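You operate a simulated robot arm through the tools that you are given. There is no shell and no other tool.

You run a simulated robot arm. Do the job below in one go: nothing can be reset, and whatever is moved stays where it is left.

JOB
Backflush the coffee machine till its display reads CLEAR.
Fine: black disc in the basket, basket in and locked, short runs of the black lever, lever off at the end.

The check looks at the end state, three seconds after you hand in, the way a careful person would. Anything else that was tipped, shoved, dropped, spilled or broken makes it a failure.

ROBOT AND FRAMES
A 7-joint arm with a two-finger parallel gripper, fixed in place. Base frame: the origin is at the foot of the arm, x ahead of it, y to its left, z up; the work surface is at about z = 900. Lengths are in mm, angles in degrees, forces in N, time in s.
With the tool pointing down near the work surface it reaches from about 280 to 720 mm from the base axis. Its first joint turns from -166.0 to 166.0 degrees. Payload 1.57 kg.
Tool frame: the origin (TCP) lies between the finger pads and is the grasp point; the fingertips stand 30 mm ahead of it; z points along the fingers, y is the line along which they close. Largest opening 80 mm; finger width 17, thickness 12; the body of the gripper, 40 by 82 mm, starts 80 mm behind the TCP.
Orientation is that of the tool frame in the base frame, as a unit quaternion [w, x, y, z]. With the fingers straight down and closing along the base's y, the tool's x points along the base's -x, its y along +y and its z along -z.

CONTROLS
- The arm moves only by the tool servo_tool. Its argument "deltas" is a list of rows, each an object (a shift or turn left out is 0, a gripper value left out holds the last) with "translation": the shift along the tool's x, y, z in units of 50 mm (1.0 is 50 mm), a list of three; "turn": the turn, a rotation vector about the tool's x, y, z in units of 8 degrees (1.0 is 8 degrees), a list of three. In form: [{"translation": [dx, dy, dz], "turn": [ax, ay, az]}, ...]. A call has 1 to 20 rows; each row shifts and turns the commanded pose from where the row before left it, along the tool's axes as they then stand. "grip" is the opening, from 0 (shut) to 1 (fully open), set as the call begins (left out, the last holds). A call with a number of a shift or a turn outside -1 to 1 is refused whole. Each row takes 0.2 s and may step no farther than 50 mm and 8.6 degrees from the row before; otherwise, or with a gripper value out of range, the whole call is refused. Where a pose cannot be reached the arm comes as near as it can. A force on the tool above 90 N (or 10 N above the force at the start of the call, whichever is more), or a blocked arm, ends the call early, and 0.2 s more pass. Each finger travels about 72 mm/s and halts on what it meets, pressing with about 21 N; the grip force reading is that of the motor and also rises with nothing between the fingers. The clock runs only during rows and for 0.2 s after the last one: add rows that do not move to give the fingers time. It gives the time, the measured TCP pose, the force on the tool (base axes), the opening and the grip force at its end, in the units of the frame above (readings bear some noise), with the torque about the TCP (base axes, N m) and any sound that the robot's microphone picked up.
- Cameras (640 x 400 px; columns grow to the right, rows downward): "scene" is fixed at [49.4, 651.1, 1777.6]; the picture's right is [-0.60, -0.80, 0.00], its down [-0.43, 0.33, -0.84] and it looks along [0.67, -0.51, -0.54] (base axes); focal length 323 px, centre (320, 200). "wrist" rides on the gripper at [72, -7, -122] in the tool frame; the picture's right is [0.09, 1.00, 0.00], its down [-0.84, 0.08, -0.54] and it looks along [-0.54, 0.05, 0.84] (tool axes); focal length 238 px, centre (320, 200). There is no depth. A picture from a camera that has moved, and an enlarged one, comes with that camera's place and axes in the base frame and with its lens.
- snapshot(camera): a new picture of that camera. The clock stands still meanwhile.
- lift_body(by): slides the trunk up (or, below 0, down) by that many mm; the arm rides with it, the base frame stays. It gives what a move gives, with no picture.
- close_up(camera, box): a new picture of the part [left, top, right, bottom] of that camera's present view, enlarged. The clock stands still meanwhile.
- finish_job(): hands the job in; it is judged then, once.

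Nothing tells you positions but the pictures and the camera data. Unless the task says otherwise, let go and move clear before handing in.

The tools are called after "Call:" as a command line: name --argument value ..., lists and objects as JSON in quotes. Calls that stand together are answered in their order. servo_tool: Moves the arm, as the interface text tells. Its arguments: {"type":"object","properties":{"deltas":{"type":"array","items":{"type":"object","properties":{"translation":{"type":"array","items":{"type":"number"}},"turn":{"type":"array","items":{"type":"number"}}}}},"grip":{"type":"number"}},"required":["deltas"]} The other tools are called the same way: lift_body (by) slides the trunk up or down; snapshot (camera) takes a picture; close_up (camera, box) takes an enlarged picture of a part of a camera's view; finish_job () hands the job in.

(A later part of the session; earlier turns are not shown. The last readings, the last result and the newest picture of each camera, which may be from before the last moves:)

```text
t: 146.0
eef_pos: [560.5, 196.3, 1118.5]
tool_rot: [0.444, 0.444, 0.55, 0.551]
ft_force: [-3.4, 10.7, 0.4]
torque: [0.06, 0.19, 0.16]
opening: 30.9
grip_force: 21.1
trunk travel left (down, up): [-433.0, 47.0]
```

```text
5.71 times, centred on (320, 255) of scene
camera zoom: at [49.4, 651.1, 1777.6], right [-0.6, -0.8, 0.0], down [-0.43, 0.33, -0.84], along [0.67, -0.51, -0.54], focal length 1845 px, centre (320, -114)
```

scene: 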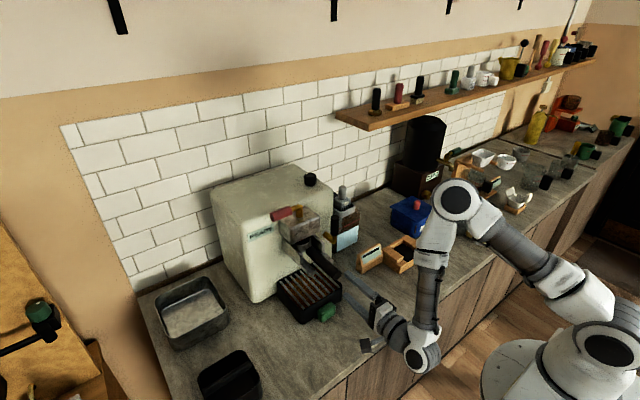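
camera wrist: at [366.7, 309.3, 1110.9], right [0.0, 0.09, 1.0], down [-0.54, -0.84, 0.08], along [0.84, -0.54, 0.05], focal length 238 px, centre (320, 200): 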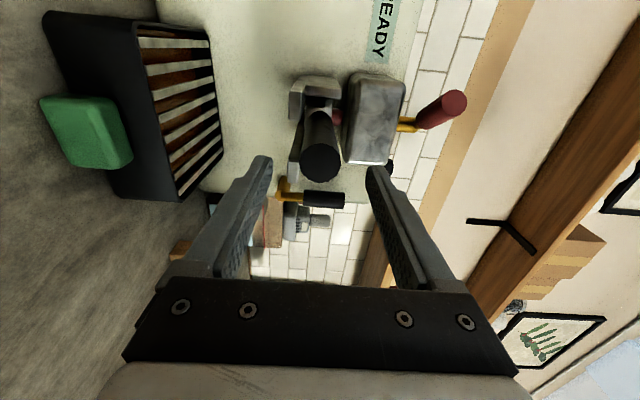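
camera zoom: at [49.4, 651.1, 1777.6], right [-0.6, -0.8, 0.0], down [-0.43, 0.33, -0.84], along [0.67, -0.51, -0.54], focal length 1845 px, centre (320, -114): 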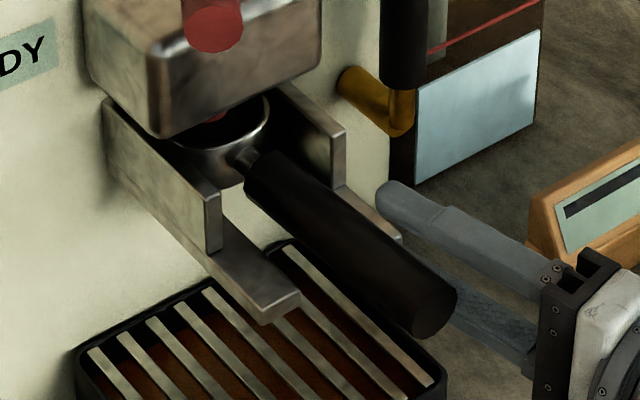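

The handle resists after only a few degrees either way (the cup is keyed in the channel), so twisting is definitely not the lock. I'll let go, and then look under the block from the side to see what the red lever drives.

Call:
servo_tool --deltas '[{"translation": [0, 0, 0]}, {"translation": [0, 0, 0]}, {"translation": [0, 0, -0.3], "turn": [0, -0.5, 0]}, {"translation": [0, 0, -0.6], "turn": [0, -0.5, 0]}, {"translation": [0, 0, -0.7], "turn": [0, -0.5, 0]}, {"translation": [0, 0, -0.1]}, {"translation": [0, 0, 0]}]' --grip 0.8

Call:
servo_tool --deltas '[{"translation": [0.7, 0.2, 0]}, {"translation": [0.8, 0.2, 0]}, {"translation": [0.7, 0.2, 0]}, {"translation": [0.5, 0.16, 0.3]}, {"translation": [0, 0, 0.5]}, {"translation": [0, 0, 0.5]}, {"translation": [0, 0, 0]}]' --grip 0.1

Call:
snapshot --camera "wrist"

Call:
close_up --camera "scene" --box '[270, 220, 370, 290]'

```text
t: 147.6
eef_pos: [476.3, 186.2, 1119.2]
tool_rot: [0.499, 0.5, 0.5, 0.501]
ft_force: [-0.1, 0.7, -0.5]
torque: [-0.01, 0.01, 0.04]
opening: 64.0
grip_force: 0.1
trunk travel left (down, up): [-433.0, 47.0]
```

```text
t: 149.2
eef_pos: [542.3, 319.6, 1155.5]
tool_rot: [0.5, 0.499, 0.5, 0.501]
ft_force: [0.1, 0.9, 0.7]
torque: [-0.01, 0.01, -0.02]
opening: 7.8
grip_force: 0.1
trunk travel left (down, up): [-433.0, 47.0]
```

```text
taken
camera wrist: at [420.9, 390.6, 1149.3], right [0.0, 0.09, 1.0], down [-0.54, -0.84, 0.08], along [0.84, -0.54, 0.05], focal length 238 px, centre (320, 200)
```

wrist: 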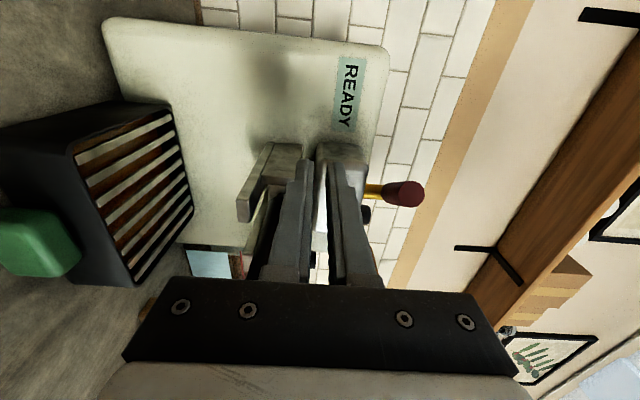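

```text
5.71 times, centred on (320, 255) of scene
camera zoom: at [49.4, 651.1, 1777.6], right [-0.6, -0.8, 0.0], down [-0.43, 0.33, -0.84], along [0.67, -0.51, -0.54], focal length 1845 px, centre (320, -114)
```

zoom: 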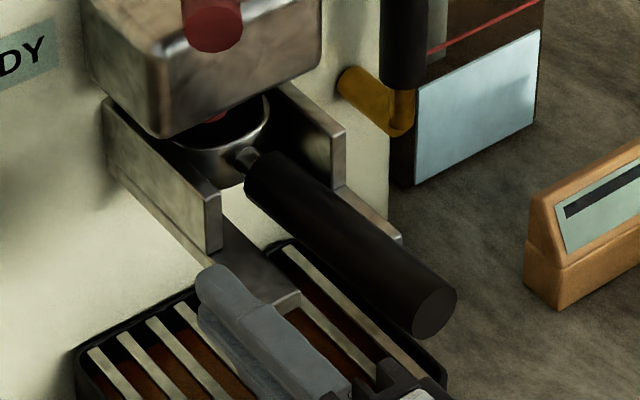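

Call:
servo_tool --deltas '[{"translation": [-0.3, 0, -0.3]}, {"translation": [-0.1, 0, 0]}, {"translation": [0, 0, 0]}]' --grip 1

Call:
close_up --camera "wrist" --box '[230, 80, 410, 220]'

```text
t: 150.0
eef_pos: [528.0, 300.3, 1157.4]
tool_rot: [0.5, 0.499, 0.5, 0.501]
ft_force: [0.6, -0.4, 1.1]
torque: [0.05, 0.01, -0.01]
opening: 79.8
grip_force: 0.0
trunk travel left (down, up): [-433.0, 47.0]
```

```text
2.86 times, centred on (320, 150) of wrist
camera zoom: at [405.8, 370.3, 1149.2], right [0.0, 0.09, 1.0], down [-0.54, -0.84, 0.08], along [0.84, -0.54, 0.05], focal length 681 px, centre (320, 343)
```

zoom: 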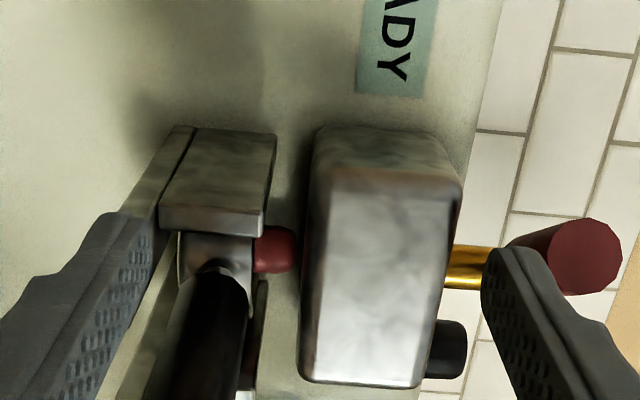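

Call:
servo_tool --deltas '[{"translation": [0, 0, -0.6]}, {"translation": [0, 0, -0.6]}, {"translation": [-0.8, -0.4, 0]}, {"translation": [-0.78, -0.37, 0]}, {"translation": [0, 0, 0.8]}, {"translation": [0, 0, 0.9]}, {"translation": [0, 0, 0]}]' --grip 0.85

Call:
close_up --camera "wrist" --box '[200, 40, 440, 290]'

```text
t: 151.6
eef_pos: [553.6, 220.6, 1119.1]
tool_rot: [0.499, 0.5, 0.5, 0.5]
ft_force: [0.3, -0.5, -0.2]
torque: [-0.01, 0.0, -0.01]
opening: 67.9
grip_force: 0.1
trunk travel left (down, up): [-433.0, 47.0]
```

```text
1.60 times, centred on (320, 165) of wrist
camera zoom: at [431.8, 291.8, 1110.7], right [0.0, 0.09, 1.0], down [-0.54, -0.84, 0.08], along [0.84, -0.54, 0.05], focal length 381 px, centre (320, 256)
```

zoom: 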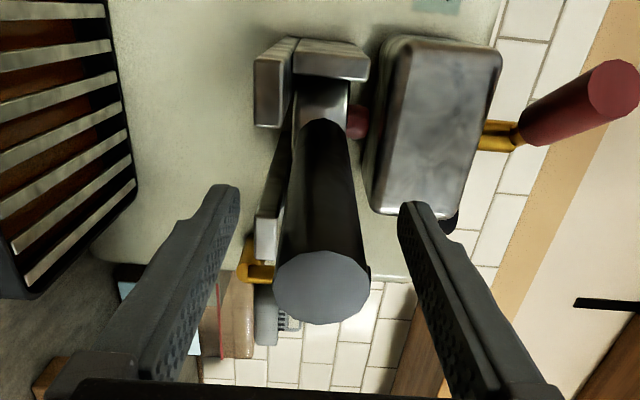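

Call:
servo_tool --deltas '[{"translation": [0, 0, 0]}, {"translation": [0, 0, 0]}, {"translation": [0, 0, 0]}, {"translation": [0, 0, 0]}]' --grip 0

Call:
servo_tool --deltas '[{"translation": [0.08, 0, 0], "turn": [0, -0.16, 0]}, {"translation": [0.06, 0, 0.03], "turn": [0, -0.15, 0]}, {"translation": [0, 0, 0]}]'

Call:
servo_tool --deltas '[{"translation": [0, 0, 0]}, {"translation": [0, 0, 0]}]' --grip 0.6

Call:
close_up --camera "wrist" --box '[200, 40, 440, 290]'

Call:
close_up --camera "scene" --box '[270, 220, 370, 290]'

```text
t: 152.6
eef_pos: [552.8, 222.4, 1118.6]
tool_rot: [0.5, 0.499, 0.501, 0.5]
ft_force: [1.0, 0.6, 1.5]
torque: [-0.05, -0.04, -0.01]
opening: 31.0
grip_force: 20.8
trunk travel left (down, up): [-433.0, 47.0]
```

```text
t: 153.4
eef_pos: [553.5, 228.8, 1118.7]
tool_rot: [0.511, 0.509, 0.489, 0.491]
ft_force: [-2.5, -0.7, 1.4]
torque: [-0.07, -0.06, -0.18]
opening: 30.9
grip_force: 20.8
trunk travel left (down, up): [-433.0, 47.0]
```

```text
t: 154.0
eef_pos: [554.4, 228.7, 1119.3]
tool_rot: [0.511, 0.51, 0.488, 0.49]
ft_force: [-0.2, -0.4, 0.3]
torque: [-0.02, 0.01, 0.01]
opening: 48.1
grip_force: 0.1
trunk travel left (down, up): [-433.0, 47.0]
```

```text
1.60 times, centred on (320, 165) of wrist
camera zoom: at [435.2, 304.0, 1110.8], right [0.0, 0.09, 1.0], down [-0.58, -0.81, 0.08], along [0.82, -0.57, 0.05], focal length 381 px, centre (320, 256)
```

zoom: 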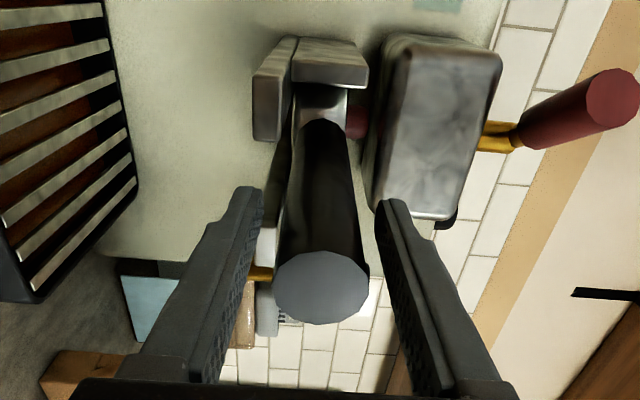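

```text
5.71 times, centred on (320, 255) of scene
camera zoom: at [49.4, 651.1, 1777.6], right [-0.6, -0.8, 0.0], down [-0.43, 0.33, -0.84], along [0.67, -0.51, -0.54], focal length 1845 px, centre (320, -114)
```

zoom: 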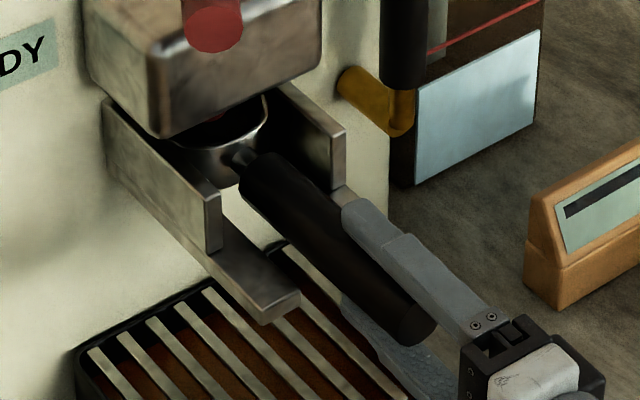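

The handle is straight again and home. Next untested combination: swing the red lever back to its left position with the basket seated, then tug-test.

Call:
servo_tool --deltas '[{"translation": [0, 0, -0.3]}, {"translation": [0, 0, -0.7], "turn": [0, 0.31, 0]}, {"translation": [0, 0, -0.5]}, {"translation": [0.2, 0.6, 0]}, {"translation": [0.2, 0.7, 0]}, {"translation": [0.2, 0.7, 0]}, {"translation": [0.1, 0.65, 0]}, {"translation": [0, 0, 0.6]}, {"translation": [0, 0, 0]}]' --grip 0.75

Call:
servo_tool --deltas '[{"translation": [0, 0, 0]}, {"translation": [0, 0, 0]}, {"translation": [0, 0, 0]}]' --grip 0

Call:
snapshot --camera "wrist"

```text
t: 156.0
eef_pos: [508.0, 264.4, 1250.5]
tool_rot: [0.5, 0.499, 0.501, 0.5]
ft_force: [-0.6, -0.3, 0.2]
torque: [-0.02, 0.02, -0.03]
opening: 60.1
grip_force: 0.1
trunk travel left (down, up): [-433.0, 47.0]
```

```text
t: 156.8
eef_pos: [507.5, 264.0, 1252.0]
tool_rot: [0.5, 0.499, 0.499, 0.501]
ft_force: [0.3, 0.4, -0.7]
torque: [0.0, -0.01, 0.01]
opening: 0.1
grip_force: 21.2
trunk travel left (down, up): [-433.0, 47.0]
```

```text
taken
camera wrist: at [385.9, 334.9, 1243.2], right [0.0, 0.09, 1.0], down [-0.54, -0.84, 0.08], along [0.84, -0.54, 0.05], focal length 238 px, centre (320, 200)
```

wrist: 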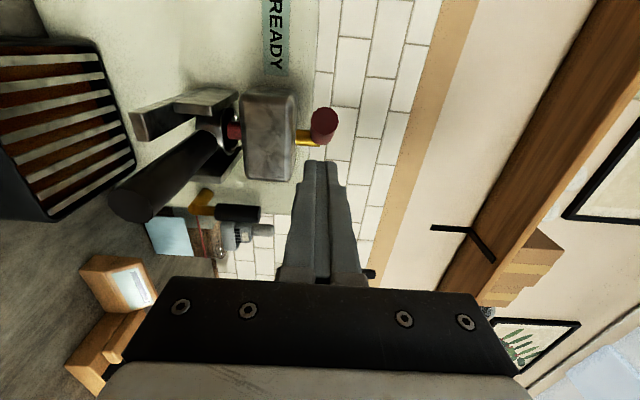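

Call:
servo_tool --deltas '[{"translation": [0.08, 0.02, 0.5]}, {"translation": [0.08, 0, 0.6]}, {"translation": [0.04, 0, 0.5]}, {"translation": [0, 0, 0.3]}, {"translation": [0.12, 0, 0.3]}, {"translation": [0.12, 0, 0.3]}, {"translation": [0.1, 0, 0.2]}, {"translation": [0.1, 0, 0.2]}, {"translation": [0.03, 0, 0.1]}, {"translation": [0, 0, 0.06]}, {"translation": [0, 0, 0]}]'

Call:
close_up --camera "scene" --box '[220, 170, 400, 290]'

```text
t: 159.2
eef_pos: [661.6, 300.0, 1252.2]
tool_rot: [0.5, 0.499, 0.5, 0.501]
ft_force: [-1.0, 0.1, 1.5]
torque: [-0.03, 0.02, -0.01]
opening: 0.0
grip_force: 20.8
trunk travel left (down, up): [-433.0, 47.0]
```

```text
3.33 times, centred on (310, 230) of scene
camera zoom: at [49.4, 651.1, 1777.6], right [-0.6, -0.8, 0.0], down [-0.43, 0.33, -0.84], along [0.67, -0.51, -0.54], focal length 1076 px, centre (353, 100)
```

zoom: 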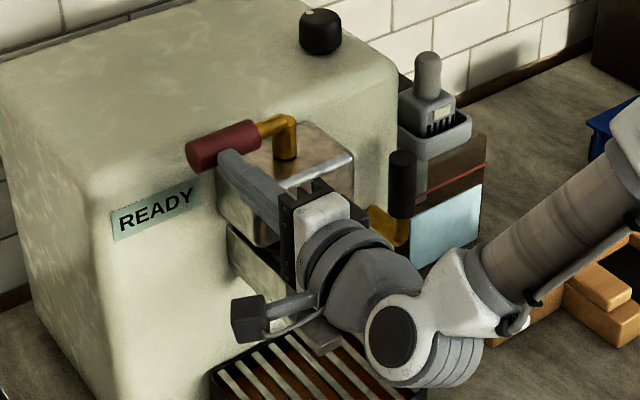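

Call:
servo_tool --deltas '[{"translation": [0, 0, -0.5]}, {"translation": [0, 0, -0.9]}, {"translation": [0, 0, -0.9]}, {"translation": [0, 0, -0.9]}, {"translation": [0, 0, -0.6]}, {"translation": [-0.36, -0.66, 0]}, {"translation": [-0.36, -0.66, 0]}, {"translation": [-0.36, -0.66, 0]}, {"translation": [-0.36, -0.66, 0]}, {"translation": [0, -0.04, 0]}, {"translation": [0, 0, 0]}]' --grip 0.8

Call:
servo_tool --deltas '[{"translation": [0, 0, 0.5]}, {"translation": [0, 0, 0.8]}, {"translation": [0, 0, 0.6]}, {"translation": [0, 0, 0]}]'

Call:
servo_tool --deltas '[{"translation": [0, 0, 0]}, {"translation": [0, 0, 0]}, {"translation": [0, 0, 0]}, {"translation": [0, 0, 0]}]' --grip 0

Call:
servo_tool --deltas '[{"translation": [0, 0, -0.04]}, {"translation": [0, 0, -0.04]}, {"translation": [0, 0, -0.04]}, {"translation": [0, 0, 0]}]'

Call:
close_up --camera "scene" --box '[250, 195, 360, 275]'

```text
t: 161.6
eef_pos: [470.3, 226.7, 1118.4]
tool_rot: [0.5, 0.499, 0.5, 0.501]
ft_force: [0.8, -0.5, 0.0]
torque: [0.0, 0.03, 0.03]
opening: 63.9
grip_force: 0.0
trunk travel left (down, up): [-433.0, 47.0]
```

```text
t: 162.6
eef_pos: [565.7, 227.3, 1117.3]
tool_rot: [0.5, 0.499, 0.5, 0.501]
ft_force: [-0.3, 0.4, 0.0]
torque: [-0.02, 0.02, -0.04]
opening: 64.0
grip_force: 0.0
trunk travel left (down, up): [-433.0, 47.0]
```

```text
t: 163.6
eef_pos: [566.7, 227.1, 1118.0]
tool_rot: [0.499, 0.499, 0.5, 0.502]
ft_force: [1.4, 0.2, 2.9]
torque: [-0.08, -0.35, 0.01]
opening: 30.7
grip_force: 21.1
trunk travel left (down, up): [-433.0, 47.0]
```

```text
t: 164.6
eef_pos: [560.1, 226.3, 1118.3]
tool_rot: [0.5, 0.5, 0.5, 0.501]
ft_force: [3.5, -0.3, 5.1]
torque: [-0.02, -0.5, 0.0]
opening: 31.2
grip_force: 21.2
trunk travel left (down, up): [-433.0, 47.0]
```

```text
5.00 times, centred on (305, 235) of scene
camera zoom: at [49.4, 651.1, 1777.6], right [-0.6, -0.8, 0.0], down [-0.43, 0.33, -0.84], along [0.67, -0.51, -0.54], focal length 1615 px, centre (395, 25)
```

zoom: 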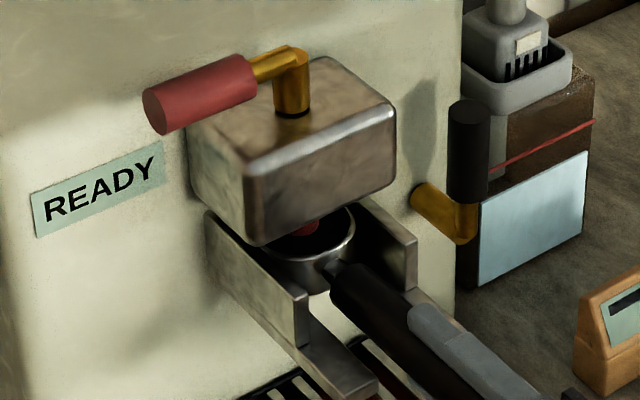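

No lever position holds it physically, so the lock is presumably the lever position itself: thrown across from where it started. I'll push the basket home, throw the red lever to its far stop, and then make a very brief test of the black lever, watching the display.

Call:
servo_tool --deltas '[{"translation": [0.01, 0, 0.07]}, {"translation": [0.01, 0, 0.09]}, {"translation": [0, 0, 0]}]'

Call:
servo_tool --deltas '[{"translation": [0, 0, 0]}, {"translation": [0, 0, 0]}, {"translation": [0, 0, -0.3]}, {"translation": [0, 0, -0.7]}, {"translation": [0, 0, -0.8]}, {"translation": [0, 0, -0.2]}, {"translation": [0.35, 0.66, 0]}, {"translation": [0.35, 0.66, 0]}, {"translation": [0.35, 0.66, 0]}, {"translation": [0.36, 0.66, 0]}, {"translation": [0.04, 0.06, 0]}, {"translation": [0, 0, 0]}]' --grip 0.8

Call:
close_up --camera "scene" --box '[250, 195, 360, 275]'

Call:
snapshot --camera "wrist"

```text
t: 165.4
eef_pos: [565.3, 228.0, 1119.0]
tool_rot: [0.5, 0.5, 0.5, 0.501]
ft_force: [-11.6, -1.8, 4.5]
torque: [0.0, -0.37, -0.32]
opening: 31.2
grip_force: 20.5
trunk travel left (down, up): [-433.0, 47.0]
```

```text
t: 168.0
eef_pos: [467.5, 299.7, 1254.0]
tool_rot: [0.5, 0.499, 0.5, 0.501]
ft_force: [-0.1, 0.4, 0.4]
torque: [0.01, 0.04, 0.01]
opening: 64.0
grip_force: 0.0
trunk travel left (down, up): [-433.0, 47.0]
```

```text
5.00 times, centred on (305, 235) of scene
camera zoom: at [49.4, 651.1, 1777.6], right [-0.6, -0.8, 0.0], down [-0.43, 0.33, -0.84], along [0.67, -0.51, -0.54], focal length 1615 px, centre (395, 25)
```

zoom: 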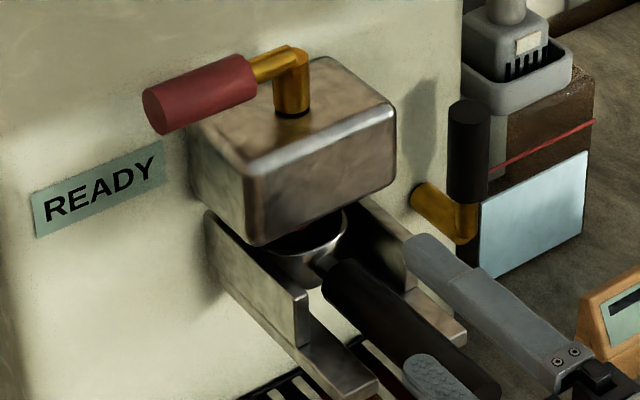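

```text
taken
camera wrist: at [346.5, 371.3, 1246.0], right [0.0, 0.09, 1.0], down [-0.54, -0.84, 0.08], along [0.84, -0.54, 0.05], focal length 238 px, centre (320, 200)
```

wrist: 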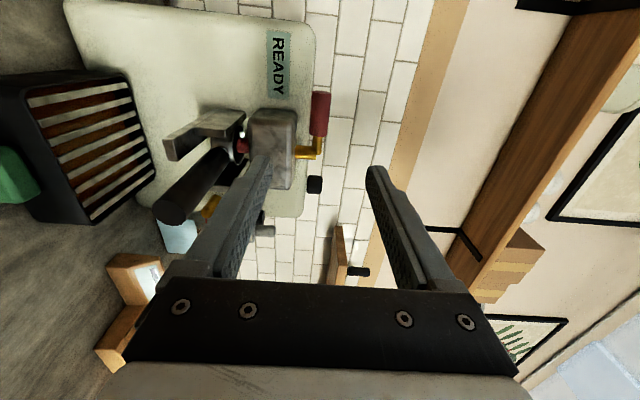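

Call:
servo_tool --deltas '[{"translation": [0, 0, 0.6]}, {"translation": [0, 0, 0.9]}, {"translation": [0, 0, 0.9]}, {"translation": [0, 0, 0.9]}, {"translation": [0, 0, 0.8]}, {"translation": [0, 0, 0.5]}, {"translation": [0, 0, 0.17]}, {"translation": [0, 0, 0]}]'

Call:
servo_tool --deltas '[{"translation": [0, 0, 0]}, {"translation": [0, 0, 0]}, {"translation": [0, 0, 0]}, {"translation": [0, 0, 0]}]' --grip 0

Call:
servo_tool --deltas '[{"translation": [-0.0035, 0, -0.1], "turn": [0, 0.5, 0]}, {"translation": [-0.007, 0, -0.15], "turn": [0, 0.75, 0]}, {"translation": [-0.01, 0, -0.175], "turn": [0, 0.875, 0]}, {"translation": [-0.01, 0, -0.175], "turn": [0, 0.875, 0]}, {"translation": [-0.01, 0, -0.175], "turn": [0, 0.875, 0]}, {"translation": [-0.01, 0, -0.175], "turn": [0, 0.875, 0]}, {"translation": [-0.01, 0, -0.175], "turn": [0, 0.875, 0]}, {"translation": [-0.0085, 0, -0.15], "turn": [0, 0.75, 0]}, {"translation": [-0.0085, 0, -0.15], "turn": [0, 0.75, 0]}, {"translation": [-0.0035, 0, -0.1], "turn": [0, 0.5, 0]}, {"translation": [0, 0, 0]}]'

Call:
close_up --camera "scene" --box '[220, 170, 400, 290]'

```text
t: 169.8
eef_pos: [706.2, 301.3, 1254.0]
tool_rot: [0.5, 0.499, 0.5, 0.501]
ft_force: [1.0, 0.0, 0.4]
torque: [0.03, -0.03, 0.03]
opening: 64.0
grip_force: 0.2
trunk travel left (down, up): [-433.0, 47.0]
```

```text
t: 170.8
eef_pos: [705.9, 299.1, 1255.2]
tool_rot: [0.5, 0.499, 0.499, 0.502]
ft_force: [3.6, 1.4, 5.8]
torque: [-0.04, 0.0, 0.23]
opening: 27.7
grip_force: 37.6
trunk travel left (down, up): [-433.0, 47.0]
```

```text
t: 173.2
eef_pos: [644.3, 264.6, 1255.3]
tool_rot: [0.177, 0.176, 0.683, 0.687]
ft_force: [14.4, 12.6, 21.3]
torque: [0.02, 0.17, -0.64]
opening: 27.6
grip_force: 38.4
trunk travel left (down, up): [-433.0, 47.0]
```

```text
3.33 times, centred on (310, 230) of scene
camera zoom: at [49.4, 651.1, 1777.6], right [-0.6, -0.8, 0.0], down [-0.43, 0.33, -0.84], along [0.67, -0.51, -0.54], focal length 1076 px, centre (353, 100)
```

zoom: 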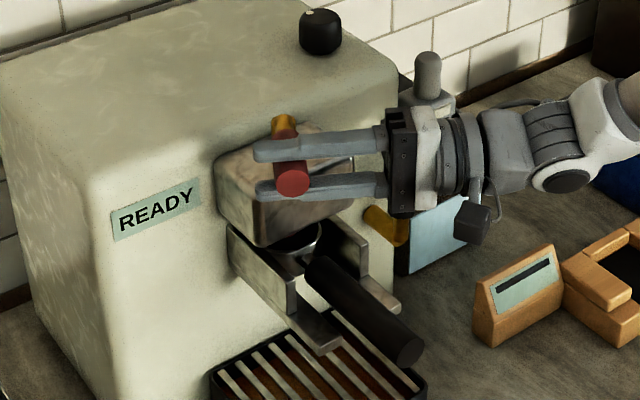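

Call:
servo_tool --deltas '[{"translation": [0, 0, 0]}, {"translation": [0, 0, 0]}, {"translation": [0, 0, -0.4]}, {"translation": [0, 0, -0.8]}, {"translation": [0, 0, -0.8]}, {"translation": [0, 0, -0.6]}, {"translation": [0, 0, -0.6], "turn": [0, -0.9375, 0]}, {"translation": [0, 0, -0.6], "turn": [0, -0.9375, 0]}, {"translation": [0, 0, -0.4], "turn": [0, -0.9375, 0]}, {"turn": [0, -0.9375, 0]}, {"turn": [0, -0.9375, 0]}, {"turn": [0, -0.9375, 0]}, {"turn": [0, -0.9375, 0]}, {"turn": [0, -0.9375, 0]}, {"turn": [0, -0.125, 0]}, {"translation": [0, 0, 0]}]' --grip 0.8

Call:
snapshot --camera "wrist"

Call:
close_up --camera "scene" --box '[250, 195, 360, 275]'

Call:
snapshot --camera "scene"

```text
t: 176.6
eef_pos: [533.8, 85.4, 1254.3]
tool_rot: [0.5, 0.499, 0.5, 0.501]
ft_force: [0.2, 0.3, -0.3]
torque: [0.02, -0.03, -0.03]
opening: 63.8
grip_force: 0.1
trunk travel left (down, up): [-433.0, 47.0]
```

```text
taken
camera wrist: at [412.9, 155.3, 1245.1], right [0.0, 0.09, 1.0], down [-0.54, -0.84, 0.08], along [0.84, -0.54, 0.05], focal length 238 px, centre (320, 200)
```

wrist: 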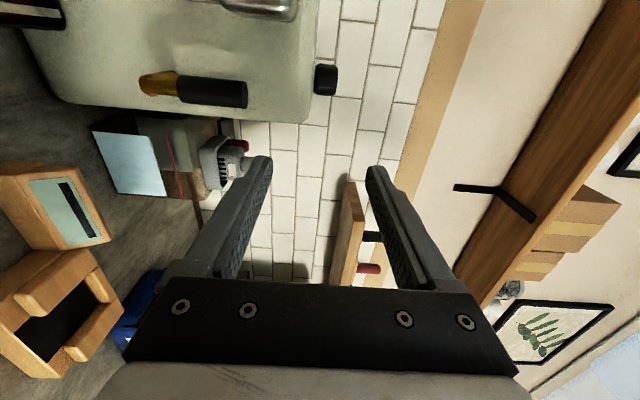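

```text
5.00 times, centred on (305, 235) of scene
camera zoom: at [49.4, 651.1, 1777.6], right [-0.6, -0.8, 0.0], down [-0.43, 0.33, -0.84], along [0.67, -0.51, -0.54], focal length 1615 px, centre (395, 25)
```

zoom: 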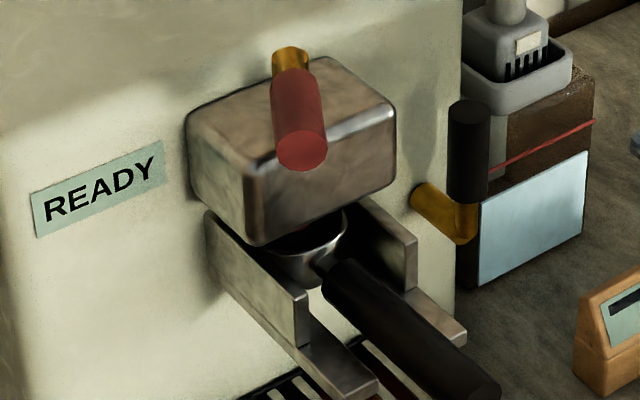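

```text
taken
```

scene: 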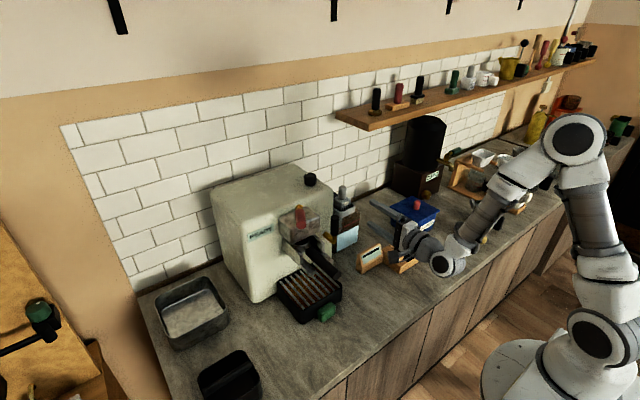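

Call:
close_up --camera "wrist" --box '[120, 30, 280, 140]'

Call:
close_up --camera "scene" --box '[320, 205, 370, 250]'

```text
3.64 times, centred on (200, 85) of wrist
camera zoom: at [412.9, 155.3, 1245.1], right [0.0, 0.09, 1.0], down [-0.54, -0.84, 0.08], along [0.84, -0.54, 0.05], focal length 867 px, centre (756, 618)
```

zoom: 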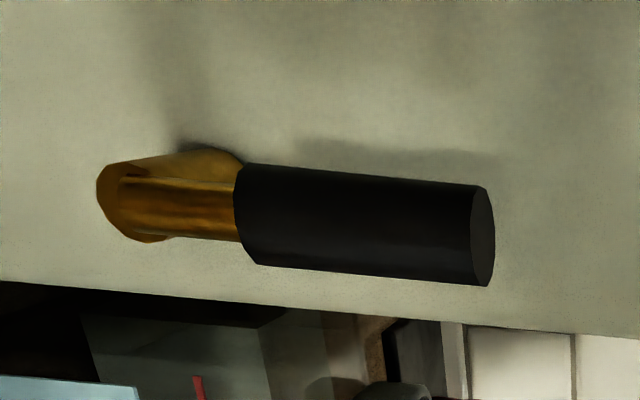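

```text
8.89 times, centred on (345, 228) of scene
camera zoom: at [49.4, 651.1, 1777.6], right [-0.6, -0.8, 0.0], down [-0.43, 0.33, -0.84], along [0.67, -0.51, -0.54], focal length 2871 px, centre (98, -44)
```

zoom: 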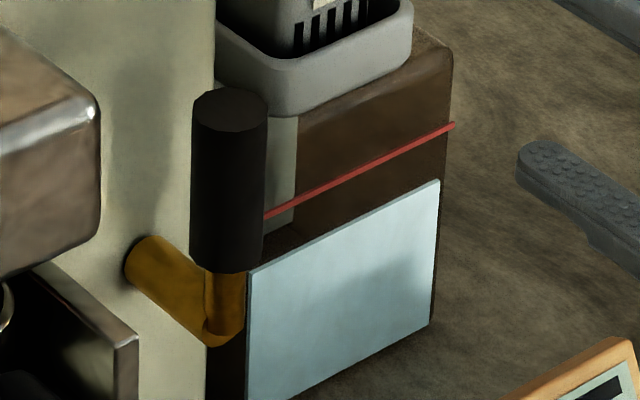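

The red lever is thrown to its far stop. The black lever pivots about an axis along x at about (y 105, z 1078), with its grip up to z≈1170 at x≈689. I'll roll the tool so the fingers close sideways, grip the lever near its top and turn it with the tool.

Call:
servo_tool --deltas '[{"turn": [0, 0, -0.9375]}, {"turn": [0, 0, -0.9375]}, {"turn": [0, 0, -0.9375]}, {"turn": [0, 0, -0.9375]}, {"turn": [0, 0, -0.9375]}, {"turn": [0, 0, -0.9375]}, {"turn": [0, 0, -0.9375]}, {"turn": [0, 0, -0.9375]}, {"turn": [0, 0, -0.9375]}, {"turn": [0, 0, -0.9375]}, {"turn": [0, 0, -0.9375]}, {"turn": [0, 0, -0.9375]}, {"translation": [0.7, 0.2, 0]}, {"translation": [0.7, 0.2, 0]}, {"translation": [0.66, 0, 0]}, {"translation": [0, 0, 0.8]}, {"translation": [0, 0, 0]}]'

Call:
snapshot --camera "wrist"

Call:
close_up --camera "scene" --box '[250, 180, 410, 290]'

```text
t: 180.2
eef_pos: [574.0, 104.5, 1151.0]
tool_rot: [0.707, 0.0, 0.707, 0.0]
ft_force: [0.2, -0.1, -0.8]
torque: [0.0, 0.0, -0.02]
opening: 63.9
grip_force: 0.0
trunk travel left (down, up): [-433.0, 47.0]
```

```text
taken
camera wrist: at [453.6, 96.7, 1077.6], right [0.0, 1.0, -0.09], down [-0.54, 0.08, 0.84], along [0.84, 0.05, 0.54], focal length 238 px, centre (320, 200)
```

wrist: 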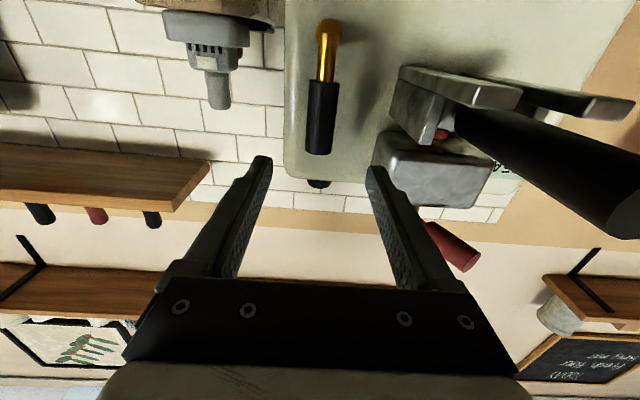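

```text
3.64 times, centred on (330, 235) of scene
camera zoom: at [49.4, 651.1, 1777.6], right [-0.6, -0.8, 0.0], down [-0.43, 0.33, -0.84], along [0.67, -0.51, -0.54], focal length 1174 px, centre (284, 73)
```

zoom: 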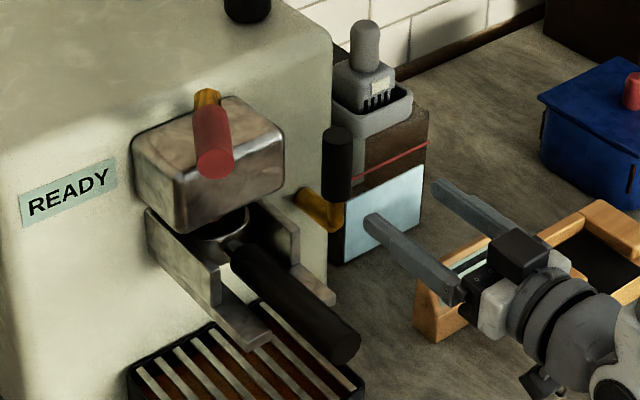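

Call:
close_up --camera "wrist" --box '[360, 40, 540, 220]'

Call:
servo_tool --deltas '[{"translation": [0, 0, 0.6]}, {"translation": [0, 0, 0.8]}, {"translation": [0, 0, 0.7]}, {"translation": [0, 0, 0.2]}, {"translation": [0, 0, 0]}]'

Call:
snapshot --camera "wrist"

Call:
close_up --camera "scene" --box '[250, 180, 410, 290]'

```text
2.22 times, centred on (450, 130) of wrist
camera zoom: at [453.6, 96.7, 1077.6], right [0.0, 1.0, -0.09], down [-0.54, 0.08, 0.84], along [0.84, 0.05, 0.54], focal length 530 px, centre (31, 356)
```

zoom: 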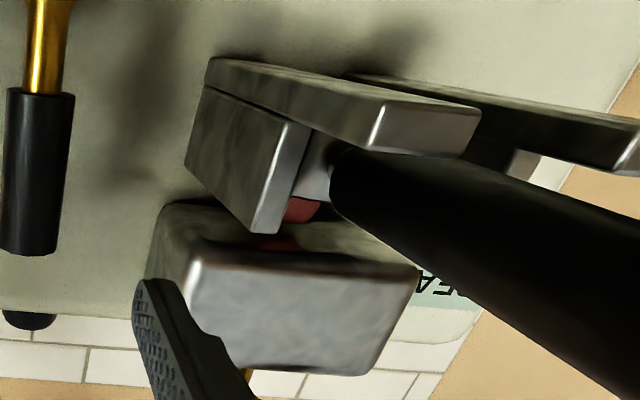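

```text
t: 181.4
eef_pos: [689.5, 105.0, 1149.8]
tool_rot: [0.708, -0.001, 0.706, 0.001]
ft_force: [0.3, -0.5, -0.1]
torque: [0.02, 0.01, 0.0]
opening: 64.1
grip_force: 0.0
trunk travel left (down, up): [-433.0, 47.0]
```

```text
taken
camera wrist: at [568.5, 96.9, 1077.2], right [0.0, 1.0, -0.09], down [-0.54, 0.08, 0.84], along [0.84, 0.05, 0.54], focal length 238 px, centre (320, 200)
```

wrist: 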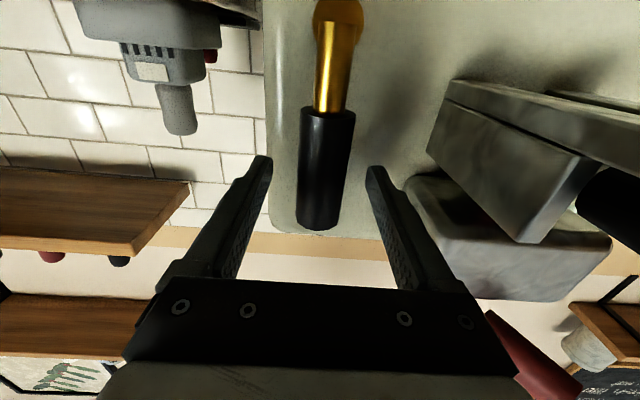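

```text
3.64 times, centred on (330, 235) of scene
camera zoom: at [49.4, 651.1, 1777.6], right [-0.6, -0.8, 0.0], down [-0.43, 0.33, -0.84], along [0.67, -0.51, -0.54], focal length 1174 px, centre (284, 73)
```

zoom: 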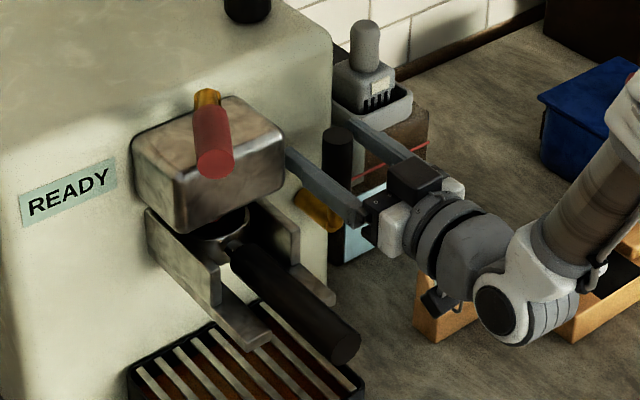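

The fingers straddle the black lever. I'll close and then try a small turn to find which way it moves.

Call:
servo_tool --deltas '[{"translation": [0, 0, 0]}, {"translation": [0, 0, 0]}, {"translation": [0, 0, 0]}, {"translation": [0, 0, 0]}]' --grip 0

Call:
close_up --camera "wrist" --box '[220, 60, 420, 290]'

```text
t: 182.4
eef_pos: [689.6, 104.4, 1150.5]
tool_rot: [0.707, 0.0, 0.707, 0.0]
ft_force: [1.2, 0.4, -0.1]
torque: [0.03, 0.01, 0.02]
opening: 27.7
grip_force: 37.9
trunk travel left (down, up): [-433.0, 47.0]
```

```text
1.74 times, centred on (320, 175) of wrist
camera zoom: at [568.4, 96.9, 1077.2], right [0.0, 1.0, -0.09], down [-0.54, 0.08, 0.84], along [0.84, 0.05, 0.54], focal length 414 px, centre (320, 244)
```

zoom: 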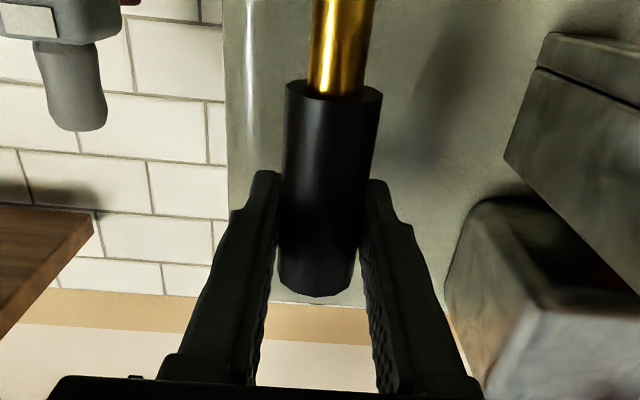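

Call:
servo_tool --deltas '[{"translation": [0.0035, -0.1004, 0], "turn": [0, 0, 0.5]}]'

Call:
close_up --camera "scene" --box '[240, 190, 360, 265]'

```text
t: 182.8
eef_pos: [688.8, 99.4, 1150.1]
tool_rot: [0.707, 0.025, 0.706, 0.025]
ft_force: [1.0, -2.1, -1.8]
torque: [-0.18, -0.11, 0.07]
opening: 27.3
grip_force: 38.3
trunk travel left (down, up): [-433.0, 47.0]
```

```text
5.33 times, centred on (300, 228) of scene
camera zoom: at [49.4, 651.1, 1777.6], right [-0.6, -0.8, 0.0], down [-0.43, 0.33, -0.84], along [0.67, -0.51, -0.54], focal length 1722 px, centre (427, 53)
```

zoom: 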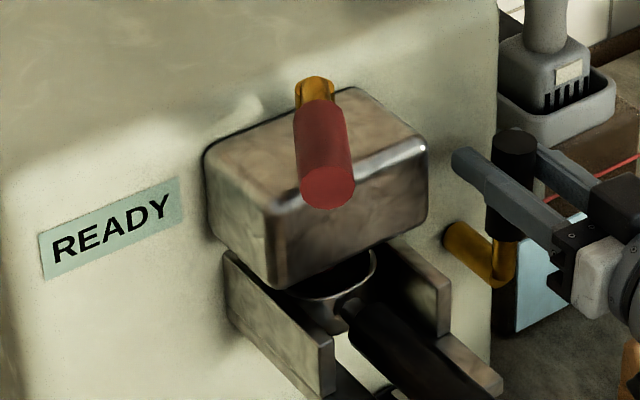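

It moves freely toward −y. I'll turn further in small steps, checking the display.

Call:
servo_tool --deltas '[{"translation": [0.014, -0.2, 0], "turn": [0, 0, 1]}, {"translation": [0.014, -0.2, 0], "turn": [0, 0, 1]}]'

Call:
close_up --camera "scene" --box '[240, 190, 360, 265]'

```text
t: 183.4
eef_pos: [690.0, 78.1, 1146.0]
tool_rot: [0.697, 0.124, 0.696, 0.123]
ft_force: [0.3, -7.4, -0.8]
torque: [-0.62, -0.13, -0.06]
opening: 27.5
grip_force: 37.7
trunk travel left (down, up): [-433.0, 47.0]
```

```text
5.33 times, centred on (300, 228) of scene
camera zoom: at [49.4, 651.1, 1777.6], right [-0.6, -0.8, 0.0], down [-0.43, 0.33, -0.84], along [0.67, -0.51, -0.54], focal length 1722 px, centre (427, 53)
```

zoom: 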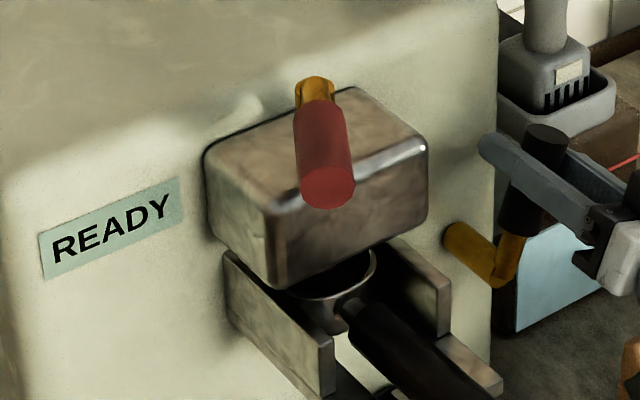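

Call:
servo_tool --deltas '[{"translation": [0.014, -0.2, 0], "turn": [0, 0, 1]}]'

Call:
close_up --camera "scene" --box '[240, 190, 360, 265]'

```text
t: 183.8
eef_pos: [689.0, 67.8, 1141.7]
tool_rot: [0.686, 0.172, 0.686, 0.172]
ft_force: [-1.7, -11.9, -0.7]
torque: [-0.85, -0.02, 0.0]
opening: 27.5
grip_force: 37.6
trunk travel left (down, up): [-433.0, 47.0]
```

```text
5.33 times, centred on (300, 228) of scene
camera zoom: at [49.4, 651.1, 1777.6], right [-0.6, -0.8, 0.0], down [-0.43, 0.33, -0.84], along [0.67, -0.51, -0.54], focal length 1722 px, centre (427, 53)
```

zoom: 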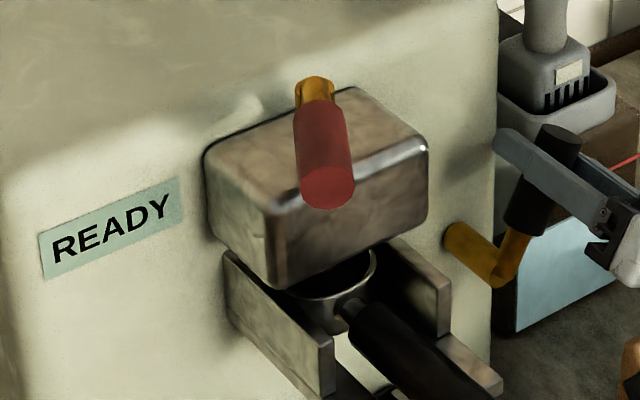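

Call:
servo_tool --deltas '[{"translation": [0.014, -0.2, 0], "turn": [0, 0, 1]}]'

Call:
close_up --camera "scene" --box '[240, 190, 360, 265]'

```text
t: 184.2
eef_pos: [690.0, 59.8, 1137.2]
tool_rot: [0.673, 0.218, 0.672, 0.219]
ft_force: [-1.3, -14.9, 0.4]
torque: [-0.94, 0.3, 0.2]
opening: 27.7
grip_force: 37.5
trunk travel left (down, up): [-433.0, 47.0]
```

```text
5.33 times, centred on (300, 228) of scene
camera zoom: at [49.4, 651.1, 1777.6], right [-0.6, -0.8, 0.0], down [-0.43, 0.33, -0.84], along [0.67, -0.51, -0.54], focal length 1722 px, centre (427, 53)
```

zoom: 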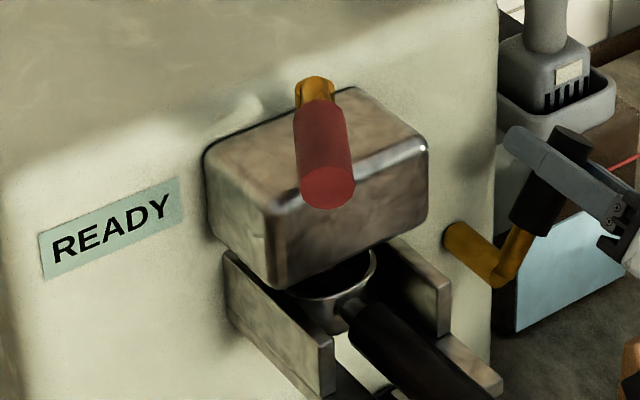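

Call:
servo_tool --deltas '[{"translation": [0.014, -0.2, 0], "turn": [0, 0, 1]}]'

Call:
close_up --camera "scene" --box '[240, 190, 360, 265]'

```text
t: 184.6
eef_pos: [690.3, 52.0, 1130.1]
tool_rot: [0.656, 0.265, 0.655, 0.266]
ft_force: [-0.7, -14.8, 2.6]
torque: [-0.77, 0.43, 0.49]
opening: 28.4
grip_force: 38.3
trunk travel left (down, up): [-433.0, 47.0]
```

```text
5.33 times, centred on (300, 228) of scene
camera zoom: at [49.4, 651.1, 1777.6], right [-0.6, -0.8, 0.0], down [-0.43, 0.33, -0.84], along [0.67, -0.51, -0.54], focal length 1722 px, centre (427, 53)
```

zoom: 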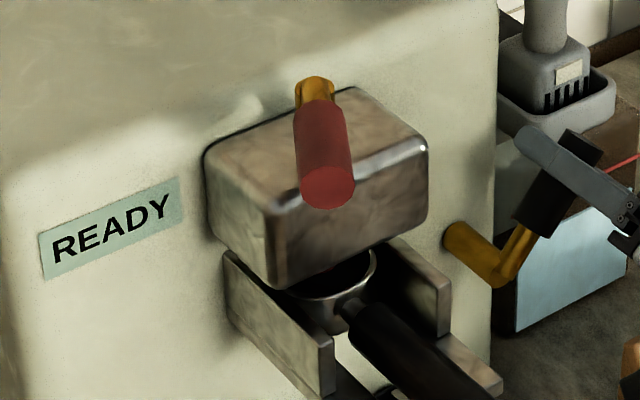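

Call:
servo_tool --deltas '[{"translation": [0.014, -0.2, 0], "turn": [0, 0, 1]}]'

Call:
close_up --camera "scene" --box '[240, 190, 360, 265]'

```text
t: 185.0
eef_pos: [689.6, 45.0, 1123.5]
tool_rot: [0.636, 0.311, 0.634, 0.311]
ft_force: [1.1, -17.2, 3.1]
torque: [-0.83, 0.13, 0.22]
opening: 28.5
grip_force: 38.2
trunk travel left (down, up): [-433.0, 47.0]
```

```text
5.33 times, centred on (300, 228) of scene
camera zoom: at [49.4, 651.1, 1777.6], right [-0.6, -0.8, 0.0], down [-0.43, 0.33, -0.84], along [0.67, -0.51, -0.54], focal length 1722 px, centre (427, 53)
```

zoom: 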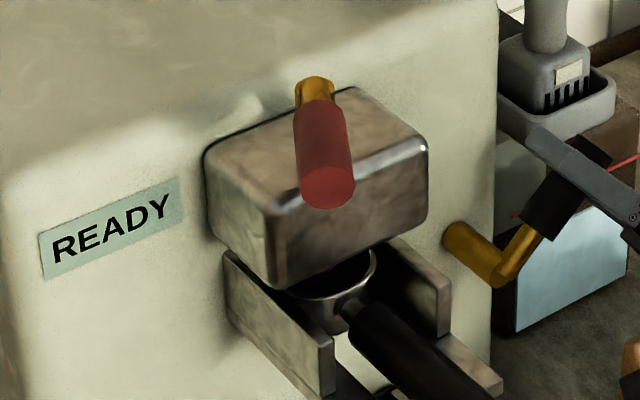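

Call:
servo_tool --deltas '[{"translation": [0.014, -0.2, 0], "turn": [0, 0, 1]}]'

Call:
close_up --camera "scene" --box '[240, 190, 360, 265]'

```text
t: 185.4
eef_pos: [689.5, 38.4, 1114.9]
tool_rot: [0.613, 0.355, 0.611, 0.353]
ft_force: [3.6, -22.8, 4.6]
torque: [-0.75, 0.19, 0.38]
opening: 28.5
grip_force: 38.5
trunk travel left (down, up): [-433.0, 47.0]
```

```text
5.33 times, centred on (300, 228) of scene
camera zoom: at [49.4, 651.1, 1777.6], right [-0.6, -0.8, 0.0], down [-0.43, 0.33, -0.84], along [0.67, -0.51, -0.54], focal length 1722 px, centre (427, 53)
```

zoom: 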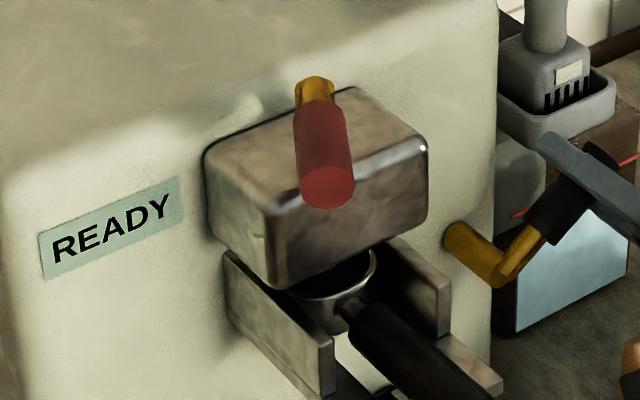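

Call:
servo_tool --deltas '[{"translation": [0.007, -0.1, 0], "turn": [0, 0, 0.5]}, {"translation": [0, 0, 0]}]'

Call:
close_up --camera "scene" --box '[240, 190, 360, 265]'

```text
t: 186.0
eef_pos: [689.6, 35.9, 1110.1]
tool_rot: [0.6, 0.377, 0.598, 0.374]
ft_force: [3.6, -22.9, 4.0]
torque: [-0.74, -0.18, -0.26]
opening: 28.3
grip_force: 38.4
trunk travel left (down, up): [-433.0, 47.0]
```

```text
5.33 times, centred on (300, 228) of scene
camera zoom: at [49.4, 651.1, 1777.6], right [-0.6, -0.8, 0.0], down [-0.43, 0.33, -0.84], along [0.67, -0.51, -0.54], focal length 1722 px, centre (427, 53)
```

zoom: 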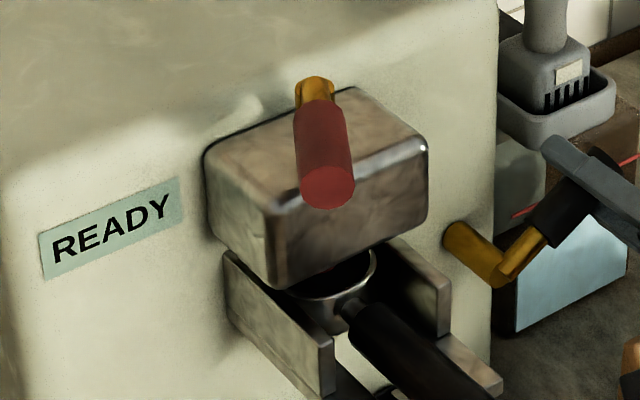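

Call:
servo_tool --deltas '[{"translation": [0.014, -0.2, 0], "turn": [0, 0, 1]}, {"translation": [0, 0, 0]}]'

Call:
close_up --camera "scene" --box '[240, 180, 400, 280]'

```text
t: 186.6
eef_pos: [689.5, 37.0, 1108.0]
tool_rot: [0.576, 0.411, 0.568, 0.421]
ft_force: [9.7, -11.3, 30.5]
torque: [-0.79, 0.21, 0.32]
opening: 31.2
grip_force: 39.3
trunk travel left (down, up): [-433.0, 47.0]
```

```text
4.00 times, centred on (320, 230) of scene
camera zoom: at [49.4, 651.1, 1777.6], right [-0.6, -0.8, 0.0], down [-0.43, 0.33, -0.84], along [0.67, -0.51, -0.54], focal length 1292 px, centre (320, 80)
```

zoom: 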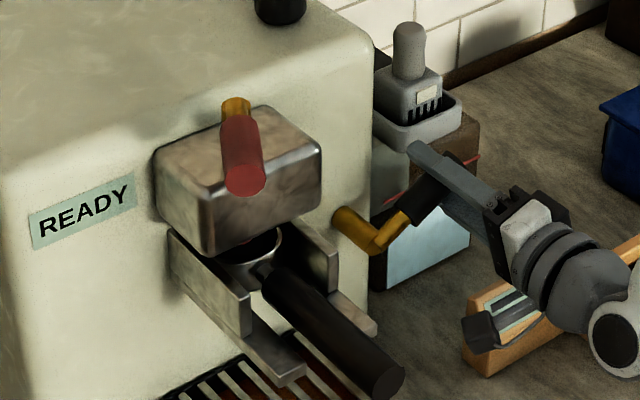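

Call:
servo_tool --deltas '[{"translation": [-0.01, 0.15, 0], "turn": [0, 0, -0.8]}, {"translation": [0, 0, 0]}, {"translation": [0, 0, 0]}, {"translation": [0, 0, 0]}]'

Call:
close_up --camera "scene" --box '[240, 180, 400, 280]'

```text
t: 187.6
eef_pos: [688.6, 39.0, 1106.2]
tool_rot: [0.594, 0.381, 0.596, 0.385]
ft_force: [9.2, -3.3, 7.8]
torque: [-0.81, -0.37, -0.49]
opening: 28.9
grip_force: 38.9
trunk travel left (down, up): [-433.0, 47.0]
```

```text
4.00 times, centred on (320, 230) of scene
camera zoom: at [49.4, 651.1, 1777.6], right [-0.6, -0.8, 0.0], down [-0.43, 0.33, -0.84], along [0.67, -0.51, -0.54], focal length 1292 px, centre (320, 80)
```

zoom: 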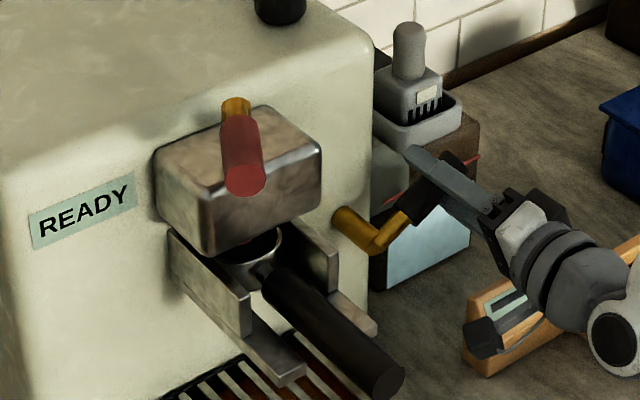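

Call:
servo_tool --deltas '[{"translation": [0.014, 0.2, 0], "turn": [0, 0, -1]}, {"translation": [0.014, 0.2, 0], "turn": [0, 0, -1]}, {"translation": [0.014, 0.2, 0], "turn": [0, 0, -1]}, {"translation": [0.014, 0.2, 0], "turn": [0, 0, -1]}, {"translation": [0.014, 0.2, 0], "turn": [0, 0, -1]}, {"translation": [0.014, 0.2, 0], "turn": [0, 0, -1]}, {"translation": [0.014, 0.2, 0], "turn": [0, 0, -1]}, {"translation": [0.014, 0.2, 0], "turn": [0, 0, -1]}, {"translation": [0, 0.04, 0], "turn": [0, 0, -0.2]}, {"translation": [0, 0, 0]}]'

Call:
close_up --camera "scene" --box '[240, 180, 400, 280]'

Call:
snapshot --camera "wrist"

```text
t: 189.8
eef_pos: [688.9, 105.8, 1146.5]
tool_rot: [0.705, -0.001, 0.709, 0.0]
ft_force: [-7.8, -0.2, -21.8]
torque: [0.0, 0.05, -0.03]
opening: 27.8
grip_force: 37.5
trunk travel left (down, up): [-433.0, 47.0]
```

```text
4.00 times, centred on (320, 230) of scene
camera zoom: at [49.4, 651.1, 1777.6], right [-0.6, -0.8, 0.0], down [-0.43, 0.33, -0.84], along [0.67, -0.51, -0.54], focal length 1292 px, centre (320, 80)
```

zoom: 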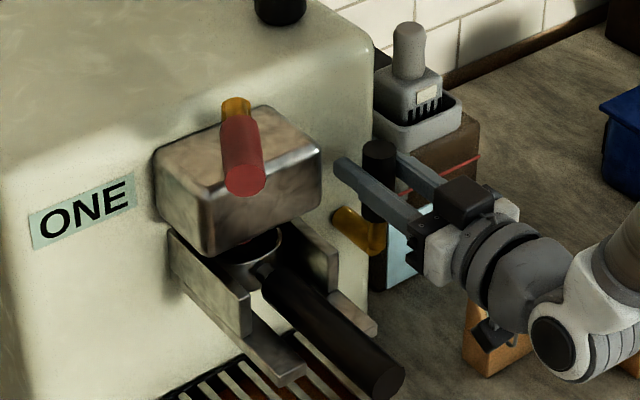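

```text
taken
camera wrist: at [567.7, 96.7, 1074.7], right [0.0, 1.0, -0.09], down [-0.54, 0.08, 0.84], along [0.84, 0.05, 0.53], focal length 238 px, centre (320, 200)
```

wrist: 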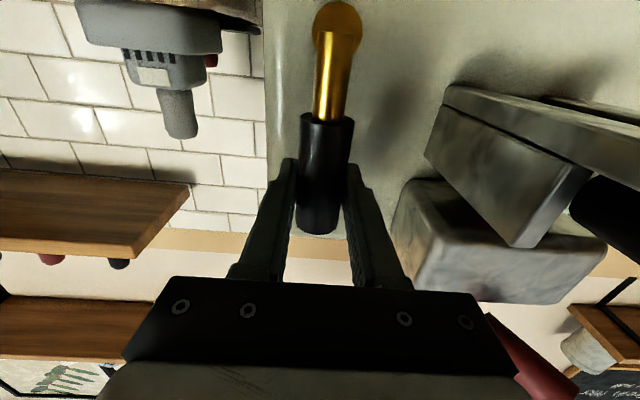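

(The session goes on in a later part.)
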